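You operate a simulated robot arm through the tools that you are given. There is no shell and no other tool. Be economical: measure what you need, move in short steps, check, and stop when the job is done.

The job below is to be done with a simulated robot arm. You get a single attempt, and the scene is never put back.

JOB
Press the orange meter on key to switch it on.

The check looks at the end state, three seconds after you hand in, the way a careful person would. Anything else that was tipped, shoved, dropped, spilled or broken makes it a failure.

ROBOT AND FRAMES
A 6-joint arm with a two-finger parallel gripper, fixed in place. Base frame: the origin is at the foot of the arm, x ahead of it, y to its left, z up. Units: m, degrees, N and s.
Its first joint turns from -66.0 to 66.0 degrees. Payload 2.1 kg.
Tool frame: the origin (TCP) lies between the finger pads and is the grasp point; the fingertips stand 0.03 m ahead of it; z points along the fingers, y is the line along which they close. The gripper opens to 0.094 m. The fingers are 0.028 m wide and 0.01 m thick; the gripper's body (0.05 by 0.096 m) begins 0.055 m behind the TCP.
Orientation is that of the tool frame in the base frame, as [roll, pitch, yaw] about the fixed x, y, z axes, in that order (R = Rz(yaw) Ry(pitch) Rx(roll)). With the fingers straight down and closing along the base's y, the tool's x points along the base's -x, its y along +y and its z along -z.

CONTROLS
- The arm moves only by the tool servo_tool. Its arguments are lists of equal length, an entry for each row: "gripper": the opening, from 0 (shut) to 1 (fully open); "dp": the shift along the tool's x, y, z in cm, a list of three; "delta_rot": the turn, a rotation vector about the tool's x, y, z in degrees, a list of three. In form: {"gripper": [gripper, ...], "dp": [[tx, ty, tz], ...], "delta_rot": [[ax, ay, az], ...]}. A call has 1 to 12 rows; each row is the pose to reach, as a shift and turn from the pose commanded when the call began, along the tool's axes at that moment. Each row takes 0.2 s and may step no farther than 0.05 m and 8.6 degrees from the row before; otherwise, or with a gripper value out of range, the whole call is refused. A pose out of reach is approached as far as the arm can. The call stops where the force on the tool passes 40 N (or 10 N more than at its start, if that is more) or the arm is blocked; 0.2 s more then pass. Each finger travels about 0.072 m/s and halts on what it meets, pressing with about 38 N; the grip force reading is that of the motor and also rises with nothing between the fingers. The clock runs only during rows and for 0.2 s after the last one: add rows that repeat a pose to give the fingers time. It gives the time, the measured TCP pose, the force on the tool (base axes), the opening and the grip force at its end, in the units of the frame above (readings bear some noise).
- Cameras (640 x 400 px; columns grow to the right, rows downward): "scene" is fixed at [0.0444, -0.3584, 0.4982]; the picture's right is [0.88, -0.47, 0.00], its down [-0.21, -0.39, -0.89] and it looks along [0.42, 0.79, -0.45] (base axes); focal length 345 px, centre (320, 200). "wrist" rides on the gripper at [-0.037, 0, -0.058] in the tool frame; the picture's right is [0.00, -1.00, 0.00], its down [0.97, 0.00, -0.24] and it looks along [0.24, 0.00, 0.97] (tool axes); focal length 218 px, centre (320, 200). There is no depth. A picture from a camera that has moved, and an enlarged one, comes with that camera's place and axes in the base frame and with its lens.
- get_image(camera): a new picture of that camera. It takes no simulated time.
- close_up(camera, box): a new picture of the part [left, top, right, bottom] of that camera's present view, enlarged. It takes no simulated time.
- finish_job(): hands the job in; it is judged then, once.

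Go step by step. Nothing tells you positions but the pictures and the camera data: compare them with the known pose of the tool, close in by small moves and look again before you grip or let go. The budget is 90 turns and 46 pictures, counting those below and the enlarged ones. Unless the task says otherwise, let go and move clear before handing in, and close with one line.

The tools are called after "Emit:" by a JSON object that holds its "name" and its "arguments". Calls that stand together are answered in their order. servo_tool: Moves the arm, as the interface text tells. Its arguments: {"type":"object","properties":{"gripper":{"type":"array"},"dp":{"type":"array"},"delta_rot":{"type":"array"}},"required":["gripper","dp","delta_rot"]} The other tools are called the same way: get_image (camera) takes a picture; close_up (camera, box) takes an enlarged picture of a part of a camera's view; finish_job () hands the job in.

At the start:

```text
time_s: 0.0
ee_pos: [0.3236, -0.0386, 0.3568]
orientation: [180.0, 0.0, -180.0]
force: [-0.4, 0.9, 0.7]
grip_width: 0.0941
gripper_force: 0.1
```

scene: 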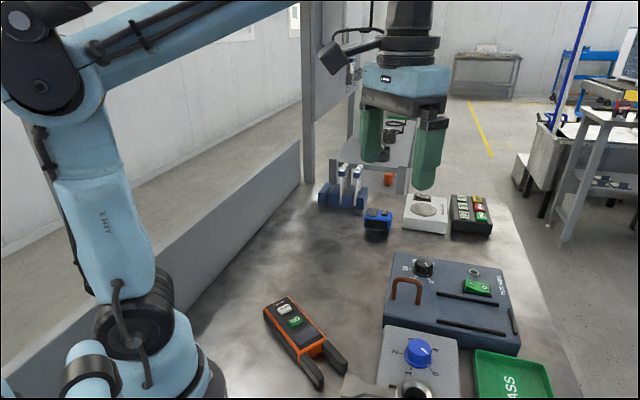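
wrist: 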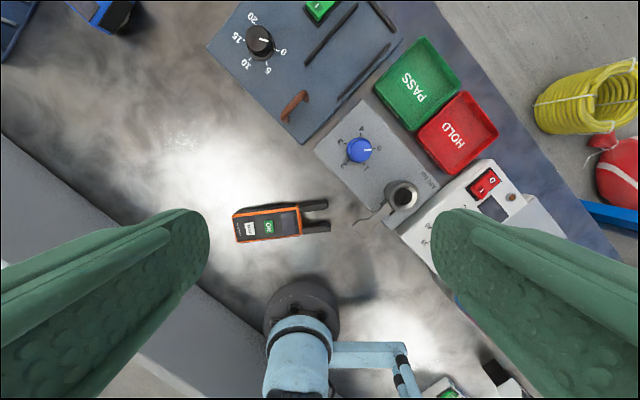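

I see an orange clamp-style meter lying on the table with a white key and a green key. I'll enlarge both views to read the key labels.

Emit:
{"name": "close_up", "arguments": {"camera": "scene", "box": [250, 280, 362, 392]}}

Emit:
{"name": "close_up", "arguments": {"camera": "wrist", "box": [220, 190, 340, 265]}}

```text
3.57 times, centred on (306, 336) of scene
camera zoom: at [0.0444, -0.3584, 0.4982], right [0.88, -0.47, 0.0], down [-0.21, -0.39, -0.89], along [0.42, 0.79, -0.45], focal length 1233 px, centre (370, -286)
```

zoom: 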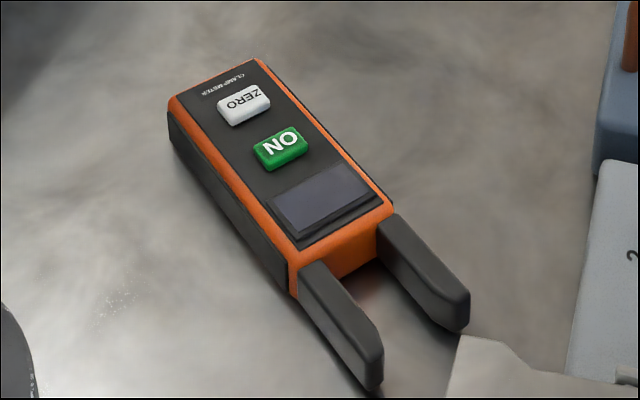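

```text
5.33 times, centred on (280, 228) of wrist
camera zoom: at [0.3608, -0.0372, 0.4141], right [0.0, -1.0, 0.0], down [-0.97, 0.0, 0.24], along [-0.24, 0.0, -0.97], focal length 1164 px, centre (533, 53)
```

zoom: 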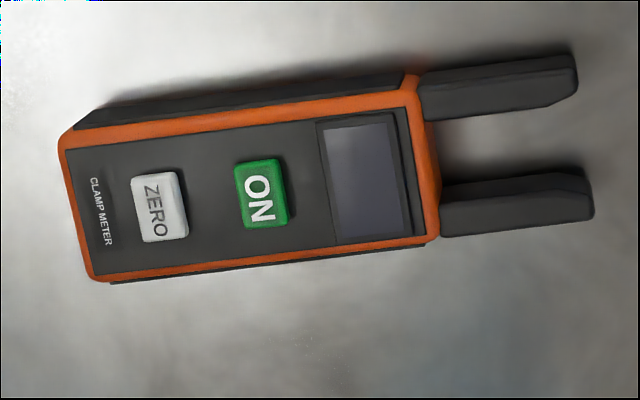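

The green ON key is at about (0.217, 0.055), and its neighbour is a white ZERO key. I'll close the fingers, move above the key at a safe height and look again.

Emit:
{"name": "servo_tool", "arguments": {"gripper": [0.8, 0.6, 0.4, 0.2, 0, 0, 0, 0, 0], "dp": [[1.8, 1.6, 2.6], [3.6, 3.1, 5.2], [5.3, 4.7, 7.8], [7.1, 6.3, 10.4], [8.9, 7.8, 13], [10.7, 9.4, 15.7], [10.7, 9.4, 15.7], [10.7, 9.4, 15.7], [10.7, 9.4, 15.7]], "delta_rot": [[0, 0, 0], [0, 0, 0], [0, 0, 0], [0, 0, 0], [0, 0, 0], [0, 0, 0], [0, 0, 0], [0, 0, 0], [0, 0, 0]]}}

Emit:
{"name": "get_image", "arguments": {"camera": "wrist"}}

Emit:
{"name": "get_image", "arguments": {"camera": "scene"}}

```text
time_s: 2.0
ee_pos: [0.2144, 0.0582, 0.2002]
orientation: [-180.0, 0.0, 180.0]
force: [0.0, 0.5, 1.0]
grip_width: 0.0001
gripper_force: 32.7
```

```text
41 pictures are left
camera wrist: at [0.2512, 0.058, 0.2575], right [0.0, -1.0, 0.0], down [-0.97, 0.0, 0.24], along [-0.24, 0.0, -0.97], focal length 218 px, centre (320, 200)
```

wrist: 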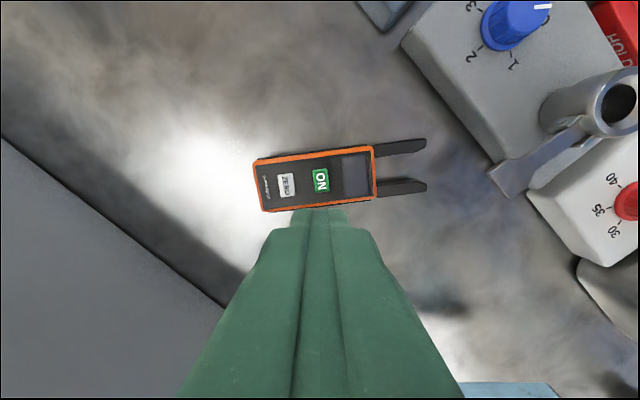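

```text
40 pictures are left
```

scene: 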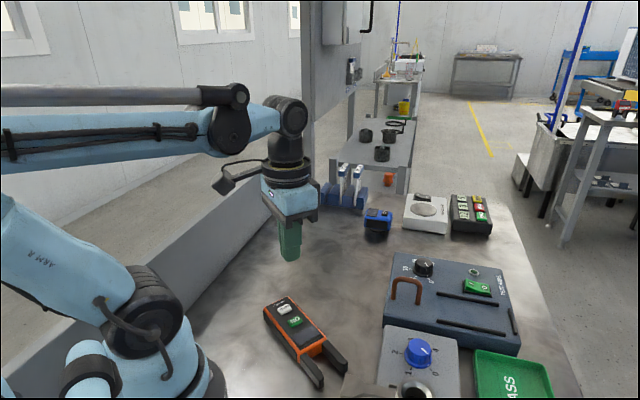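

From the new view the key is at about (0.218, 0.057). I'll nudge forward and drop so the tips are near z = 0.09, then check the alignment.

Emit:
{"name": "servo_tool", "arguments": {"gripper": [0, 0, 0, 0], "dp": [[-0.35, -0.1, 2.5], [-0.35, -0.1, 5], [-0.35, -0.1, 8], [-0.35, -0.1, 8]], "delta_rot": [[0, 0, 0], [0, 0, 0], [0, 0, 0], [0, 0, 0]]}}

Emit:
{"name": "get_image", "arguments": {"camera": "wrist"}}

Emit:
{"name": "close_up", "arguments": {"camera": "scene", "box": [240, 260, 368, 340]}}

```text
time_s: 3.0
ee_pos: [0.218, 0.0569, 0.1189]
orientation: [-179.9, 0.0, -180.0]
force: [-0.1, 0.3, 0.3]
grip_width: 0.0
gripper_force: 33.3
```

```text
39 pictures are left
camera wrist: at [0.2555, 0.0567, 0.1771], right [0.0, -1.0, 0.0], down [-0.97, 0.0, 0.24], along [-0.24, 0.0, -0.97], focal length 218 px, centre (320, 200)
```

wrist: 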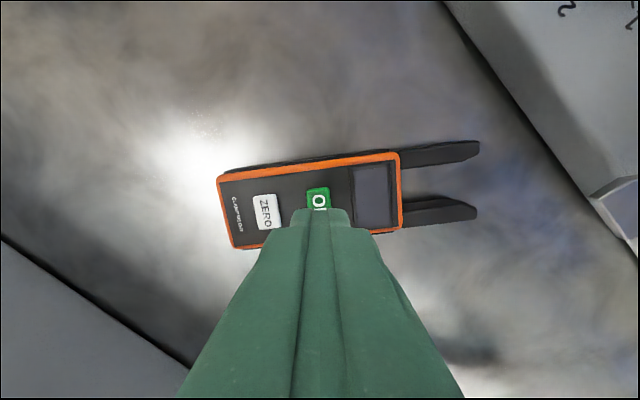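

```text
5.00 times, centred on (304, 300) of scene
camera zoom: at [0.0444, -0.3584, 0.4982], right [0.88, -0.47, 0.0], down [-0.21, -0.39, -0.89], along [0.42, 0.79, -0.45], focal length 1726 px, centre (400, -300)
```

zoom: 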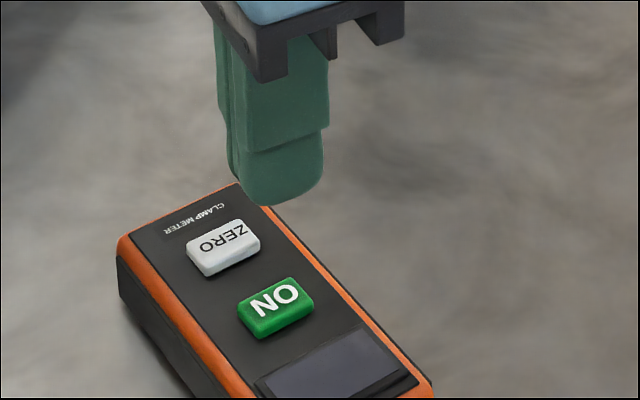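

The tips are over the key, within a couple of millimetres. I'll descend another 2.5 cm with a small correction and check again.

Emit:
{"name": "servo_tool", "arguments": {"gripper": [0, 0, 0], "dp": [[-0.1, 0.1, 1.2], [-0.1, 0.1, 2.5], [-0.1, 0.1, 2.5]], "delta_rot": [[0, 0, 0], [0, 0, 0], [0, 0, 0]]}}

Emit:
{"name": "close_up", "arguments": {"camera": "wrist", "box": [200, 130, 440, 280]}}

Emit:
{"name": "close_up", "arguments": {"camera": "scene", "box": [240, 260, 368, 340]}}

```text
time_s: 3.8
ee_pos: [0.2208, 0.0567, 0.0949]
orientation: [-180.0, 0.0, -179.9]
force: [-0.1, 0.3, 0.3]
grip_width: 0.0
gripper_force: 32.9
```

```text
2.67 times, centred on (320, 205) of wrist
camera zoom: at [0.2574, 0.0572, 0.1521], right [0.0, -1.0, 0.0], down [-0.97, 0.0, 0.24], along [-0.24, 0.0, -0.97], focal length 582 px, centre (320, 187)
```

zoom: 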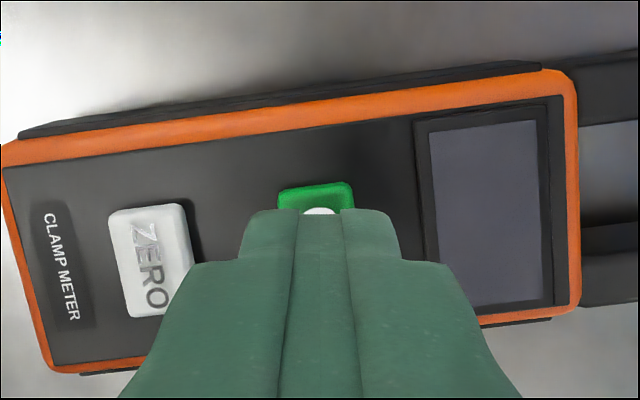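

```text
5.00 times, centred on (304, 300) of scene
camera zoom: at [0.0444, -0.3584, 0.4982], right [0.88, -0.47, 0.0], down [-0.21, -0.39, -0.89], along [0.42, 0.79, -0.45], focal length 1726 px, centre (400, -300)
```

zoom: 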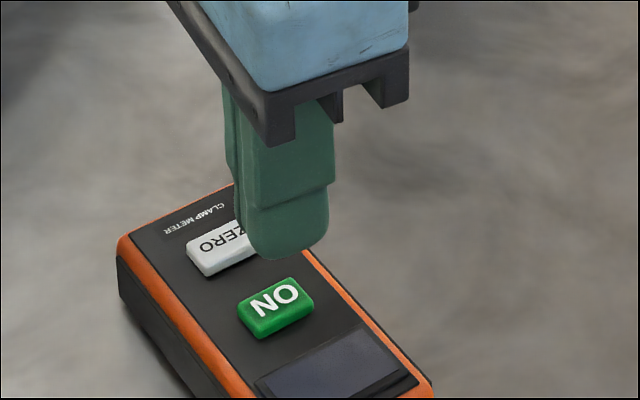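

The tip lines up in the wrist view and has about 2 cm left to drop, according to the scene view. I'll shift it 2 mm back and go down 1.3 cm.

Emit:
{"name": "servo_tool", "arguments": {"gripper": [0, 0, 0], "dp": [[0.2, 0.1, 0.6], [0.2, 0.1, 1.3], [0.2, 0.1, 1.3]], "delta_rot": [[0, 0, 0], [0, 0, 0], [0, 0, 0]]}}

Emit:
{"name": "close_up", "arguments": {"camera": "wrist", "box": [200, 130, 440, 280]}}

Emit:
{"name": "close_up", "arguments": {"camera": "scene", "box": [240, 260, 368, 340]}}

```text
time_s: 4.6
ee_pos: [0.2195, 0.0585, 0.0821]
orientation: [179.9, 0.1, -180.0]
force: [0.2, 0.0, -0.7]
grip_width: 0.0
gripper_force: 33.0
```

```text
2.67 times, centred on (320, 205) of wrist
camera zoom: at [0.2558, 0.0582, 0.1393], right [0.0, -1.0, 0.0], down [-0.97, 0.0, 0.24], along [-0.24, 0.0, -0.97], focal length 582 px, centre (320, 187)
```

zoom: 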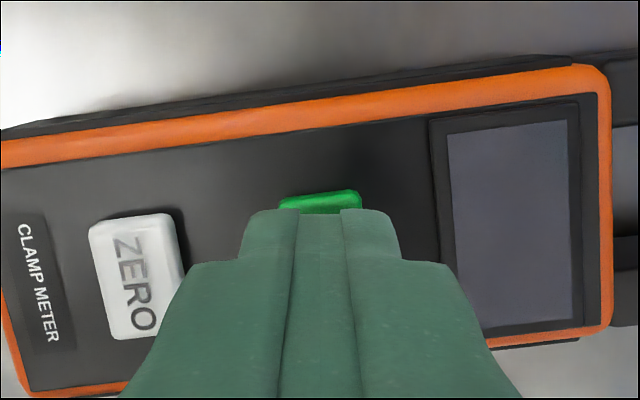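

```text
5.00 times, centred on (304, 300) of scene
camera zoom: at [0.0444, -0.3584, 0.4982], right [0.88, -0.47, 0.0], down [-0.21, -0.39, -0.89], along [0.42, 0.79, -0.45], focal length 1726 px, centre (400, -300)
```

zoom: 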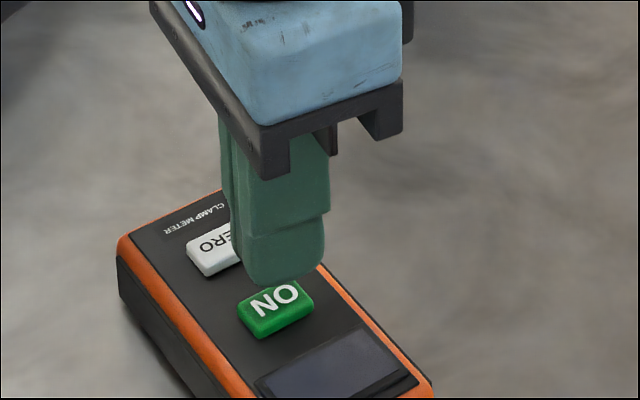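

The alignment is good: the key spans the tip evenly, about 1 cm below it. I'll move down in small steps and watch the force.

Emit:
{"name": "servo_tool", "arguments": {"gripper": [0, 0, 0, 0, 0], "dp": [[0, -0.1, 0.3], [0, -0.1, 0.5], [0, -0.1, 0.7], [0, -0.1, 0.8], [0, -0.1, 0.8]], "delta_rot": [[0, 0, 0], [0, 0, 0], [0, 0, 0], [0, 0, 0], [0, 0, 0]]}}

Emit:
{"name": "close_up", "arguments": {"camera": "wrist", "box": [200, 130, 440, 280]}}

Emit:
{"name": "close_up", "arguments": {"camera": "scene", "box": [240, 260, 368, 340]}}

```text
time_s: 5.8
ee_pos: [0.22, 0.0579, 0.0738]
orientation: [180.0, 0.0, -180.0]
force: [0.3, 0.5, 0.7]
grip_width: 0.0003
gripper_force: 33.0
```

```text
2.67 times, centred on (320, 205) of wrist
camera zoom: at [0.2563, 0.0574, 0.1312], right [0.0, -1.0, 0.0], down [-0.97, 0.0, 0.24], along [-0.24, 0.0, -0.97], focal length 582 px, centre (320, 187)
```

zoom: 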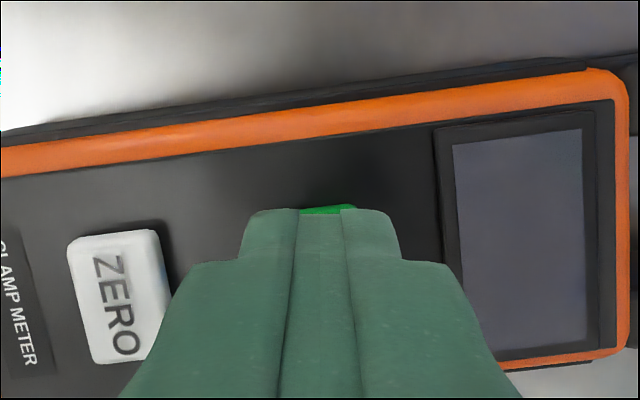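

```text
5.00 times, centred on (304, 300) of scene
camera zoom: at [0.0444, -0.3584, 0.4982], right [0.88, -0.47, 0.0], down [-0.21, -0.39, -0.89], along [0.42, 0.79, -0.45], focal length 1726 px, centre (400, -300)
```

zoom: 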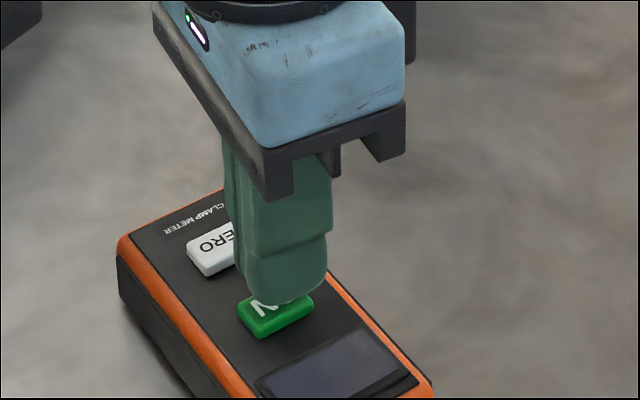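

There is no contact yet and the tip is a few millimetres above the key. I'll correct by 1 mm and continue in 1 mm steps.

Emit:
{"name": "servo_tool", "arguments": {"gripper": [0, 0, 0, 0, 0], "dp": [[0.1, -0.1, 0.1], [0.1, -0.1, 0.2], [0.1, -0.1, 0.3], [0.1, -0.1, 0.4], [0.1, -0.1, 0.4]], "delta_rot": [[0, 0, 0], [0, 0, 0], [0, 0, 0], [0, 0, 0], [0, 0, 0]]}}

Emit:
{"name": "close_up", "arguments": {"camera": "scene", "box": [240, 260, 368, 340]}}

```text
time_s: 7.0
ee_pos: [0.2176, 0.0559, 0.0694]
orientation: [180.0, 0.0, -180.0]
force: [0.6, 0.1, -0.7]
grip_width: 0.0
gripper_force: 33.2
```

```text
5.00 times, centred on (304, 300) of scene
camera zoom: at [0.0444, -0.3584, 0.4982], right [0.88, -0.47, 0.0], down [-0.21, -0.39, -0.89], along [0.42, 0.79, -0.45], focal length 1726 px, centre (400, -300)
```

zoom: 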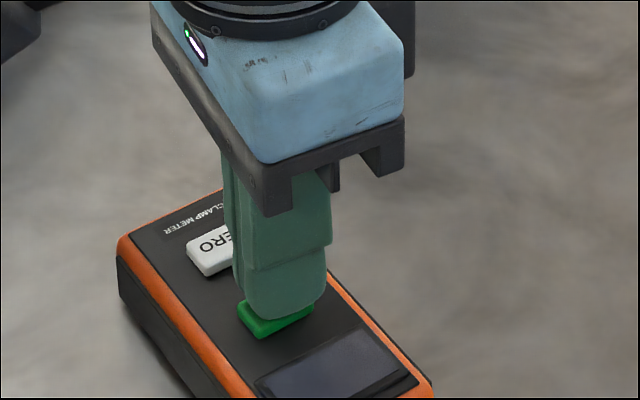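

The tip is almost touching the key. I'll keep going down slowly.

Emit:
{"name": "servo_tool", "arguments": {"gripper": [0, 0, 0, 0], "dp": [[0, 0, 0.1], [0, 0, 0.2], [0, 0, 0.3], [0, 0, 0.3]], "delta_rot": [[0, 0, 0], [0, 0, 0], [0, 0, 0], [0, 0, 0]]}}

Emit:
{"name": "close_up", "arguments": {"camera": "scene", "box": [240, 260, 368, 340]}}

Emit:
{"name": "close_up", "arguments": {"camera": "wrist", "box": [200, 130, 440, 280]}}

```text
time_s: 8.0
ee_pos: [0.2184, 0.0554, 0.0664]
orientation: [180.0, 0.0, -180.0]
force: [0.6, -0.1, 0.4]
grip_width: 0.0
gripper_force: 33.5
```

```text
5.00 times, centred on (304, 300) of scene
camera zoom: at [0.0444, -0.3584, 0.4982], right [0.88, -0.47, 0.0], down [-0.21, -0.39, -0.89], along [0.42, 0.79, -0.45], focal length 1726 px, centre (400, -300)
```

zoom: 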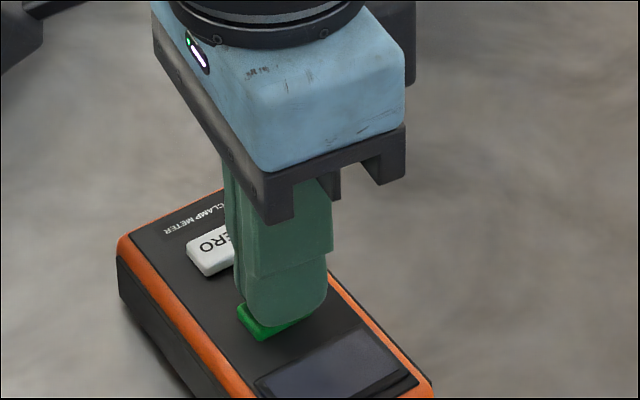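

```text
2.67 times, centred on (320, 205) of wrist
camera zoom: at [0.2553, 0.0556, 0.1237], right [0.0, -1.0, 0.0], down [-0.97, 0.0, 0.24], along [-0.24, 0.0, -0.97], focal length 582 px, centre (320, 187)
```

zoom: 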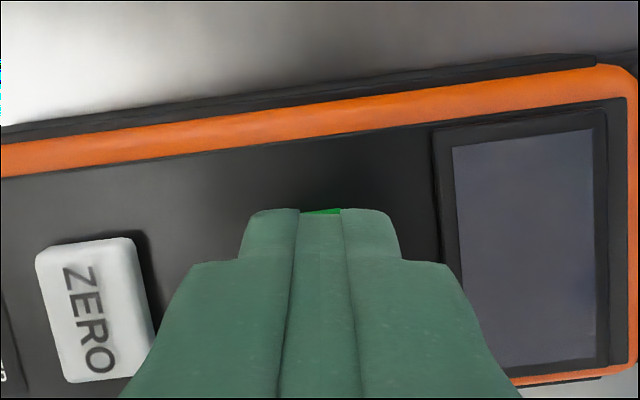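

Still no contact force, so I'll continue another 3 mm.

Emit:
{"name": "servo_tool", "arguments": {"gripper": [0, 0, 0, 0], "dp": [[0, 0, 0.1], [0, 0, 0.2], [0, 0, 0.3], [0, 0, 0.3]], "delta_rot": [[0, 0, 0], [0, 0, 0], [0, 0, 0], [0, 0, 0]]}}

Emit:
{"name": "close_up", "arguments": {"camera": "scene", "box": [240, 260, 368, 340]}}

```text
time_s: 9.0
ee_pos: [0.2193, 0.0558, 0.0637]
orientation: [-179.9, 0.0, -180.0]
force: [-0.3, 1.5, 3.4]
grip_width: 0.0
gripper_force: 32.5
```

```text
5.00 times, centred on (304, 300) of scene
camera zoom: at [0.0444, -0.3584, 0.4982], right [0.88, -0.47, 0.0], down [-0.21, -0.39, -0.89], along [0.42, 0.79, -0.45], focal length 1726 px, centre (400, -300)
```

zoom: 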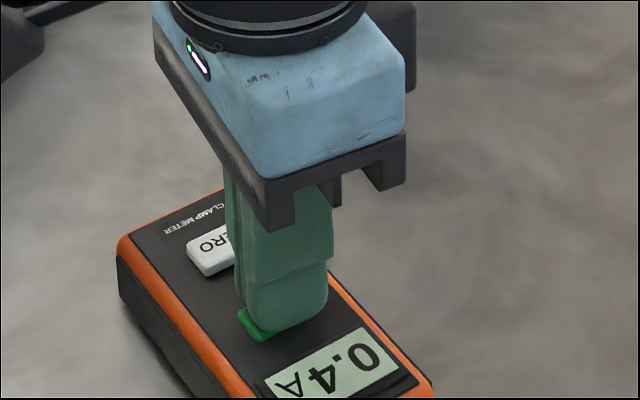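

The display has lit up and reads 0.4 A, so the key is pressed. I'll lift straight up and check that it stays on.

Emit:
{"name": "servo_tool", "arguments": {"gripper": [0, 0, 0, 0, 0, 0], "dp": [[0, 0, -0.5], [0, 0, -2], [0, 0, -5], [0, 0, -9], [0, 0, -13], [0, 0, -13]], "delta_rot": [[0, 0, 0], [0, 0, 0], [0, 0, 0], [0, 0, 0], [0, 0, 0], [0, 0, 0]]}}

Emit:
{"name": "get_image", "arguments": {"camera": "scene"}}

Emit:
{"name": "close_up", "arguments": {"camera": "scene", "box": [250, 280, 362, 392]}}

```text
time_s: 10.4
ee_pos: [0.2179, 0.0551, 0.1947]
orientation: [-180.0, 0.0, 179.9]
force: [0.2, -0.2, -0.1]
grip_width: 0.0
gripper_force: 33.5
```

```text
27 pictures are left
```

scene: 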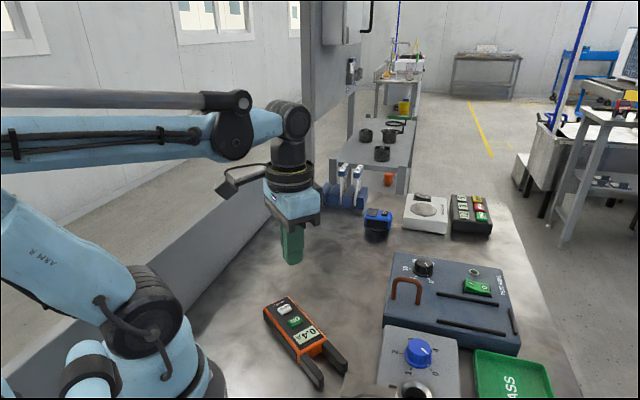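

```text
3.57 times, centred on (306, 336) of scene
camera zoom: at [0.0444, -0.3584, 0.4982], right [0.88, -0.47, 0.0], down [-0.21, -0.39, -0.89], along [0.42, 0.79, -0.45], focal length 1233 px, centre (370, -286)
```

zoom: 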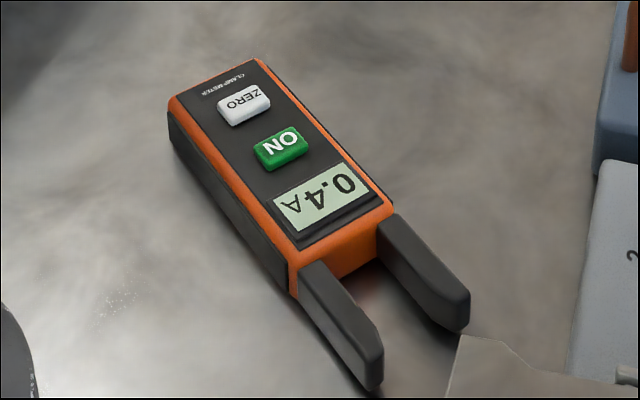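

The meter stays on at 0.4 A, it hasn't moved, and the arm is clear. I'm handing the job in.

Emit:
{"name": "finish_job", "arguments": {}}

```text
The job is handed in.
```

The orange clamp meter is switched on: I pressed its green ON key, its display stayed lit at 0.4 A after I lifted clear, and nothing else was disturbed.
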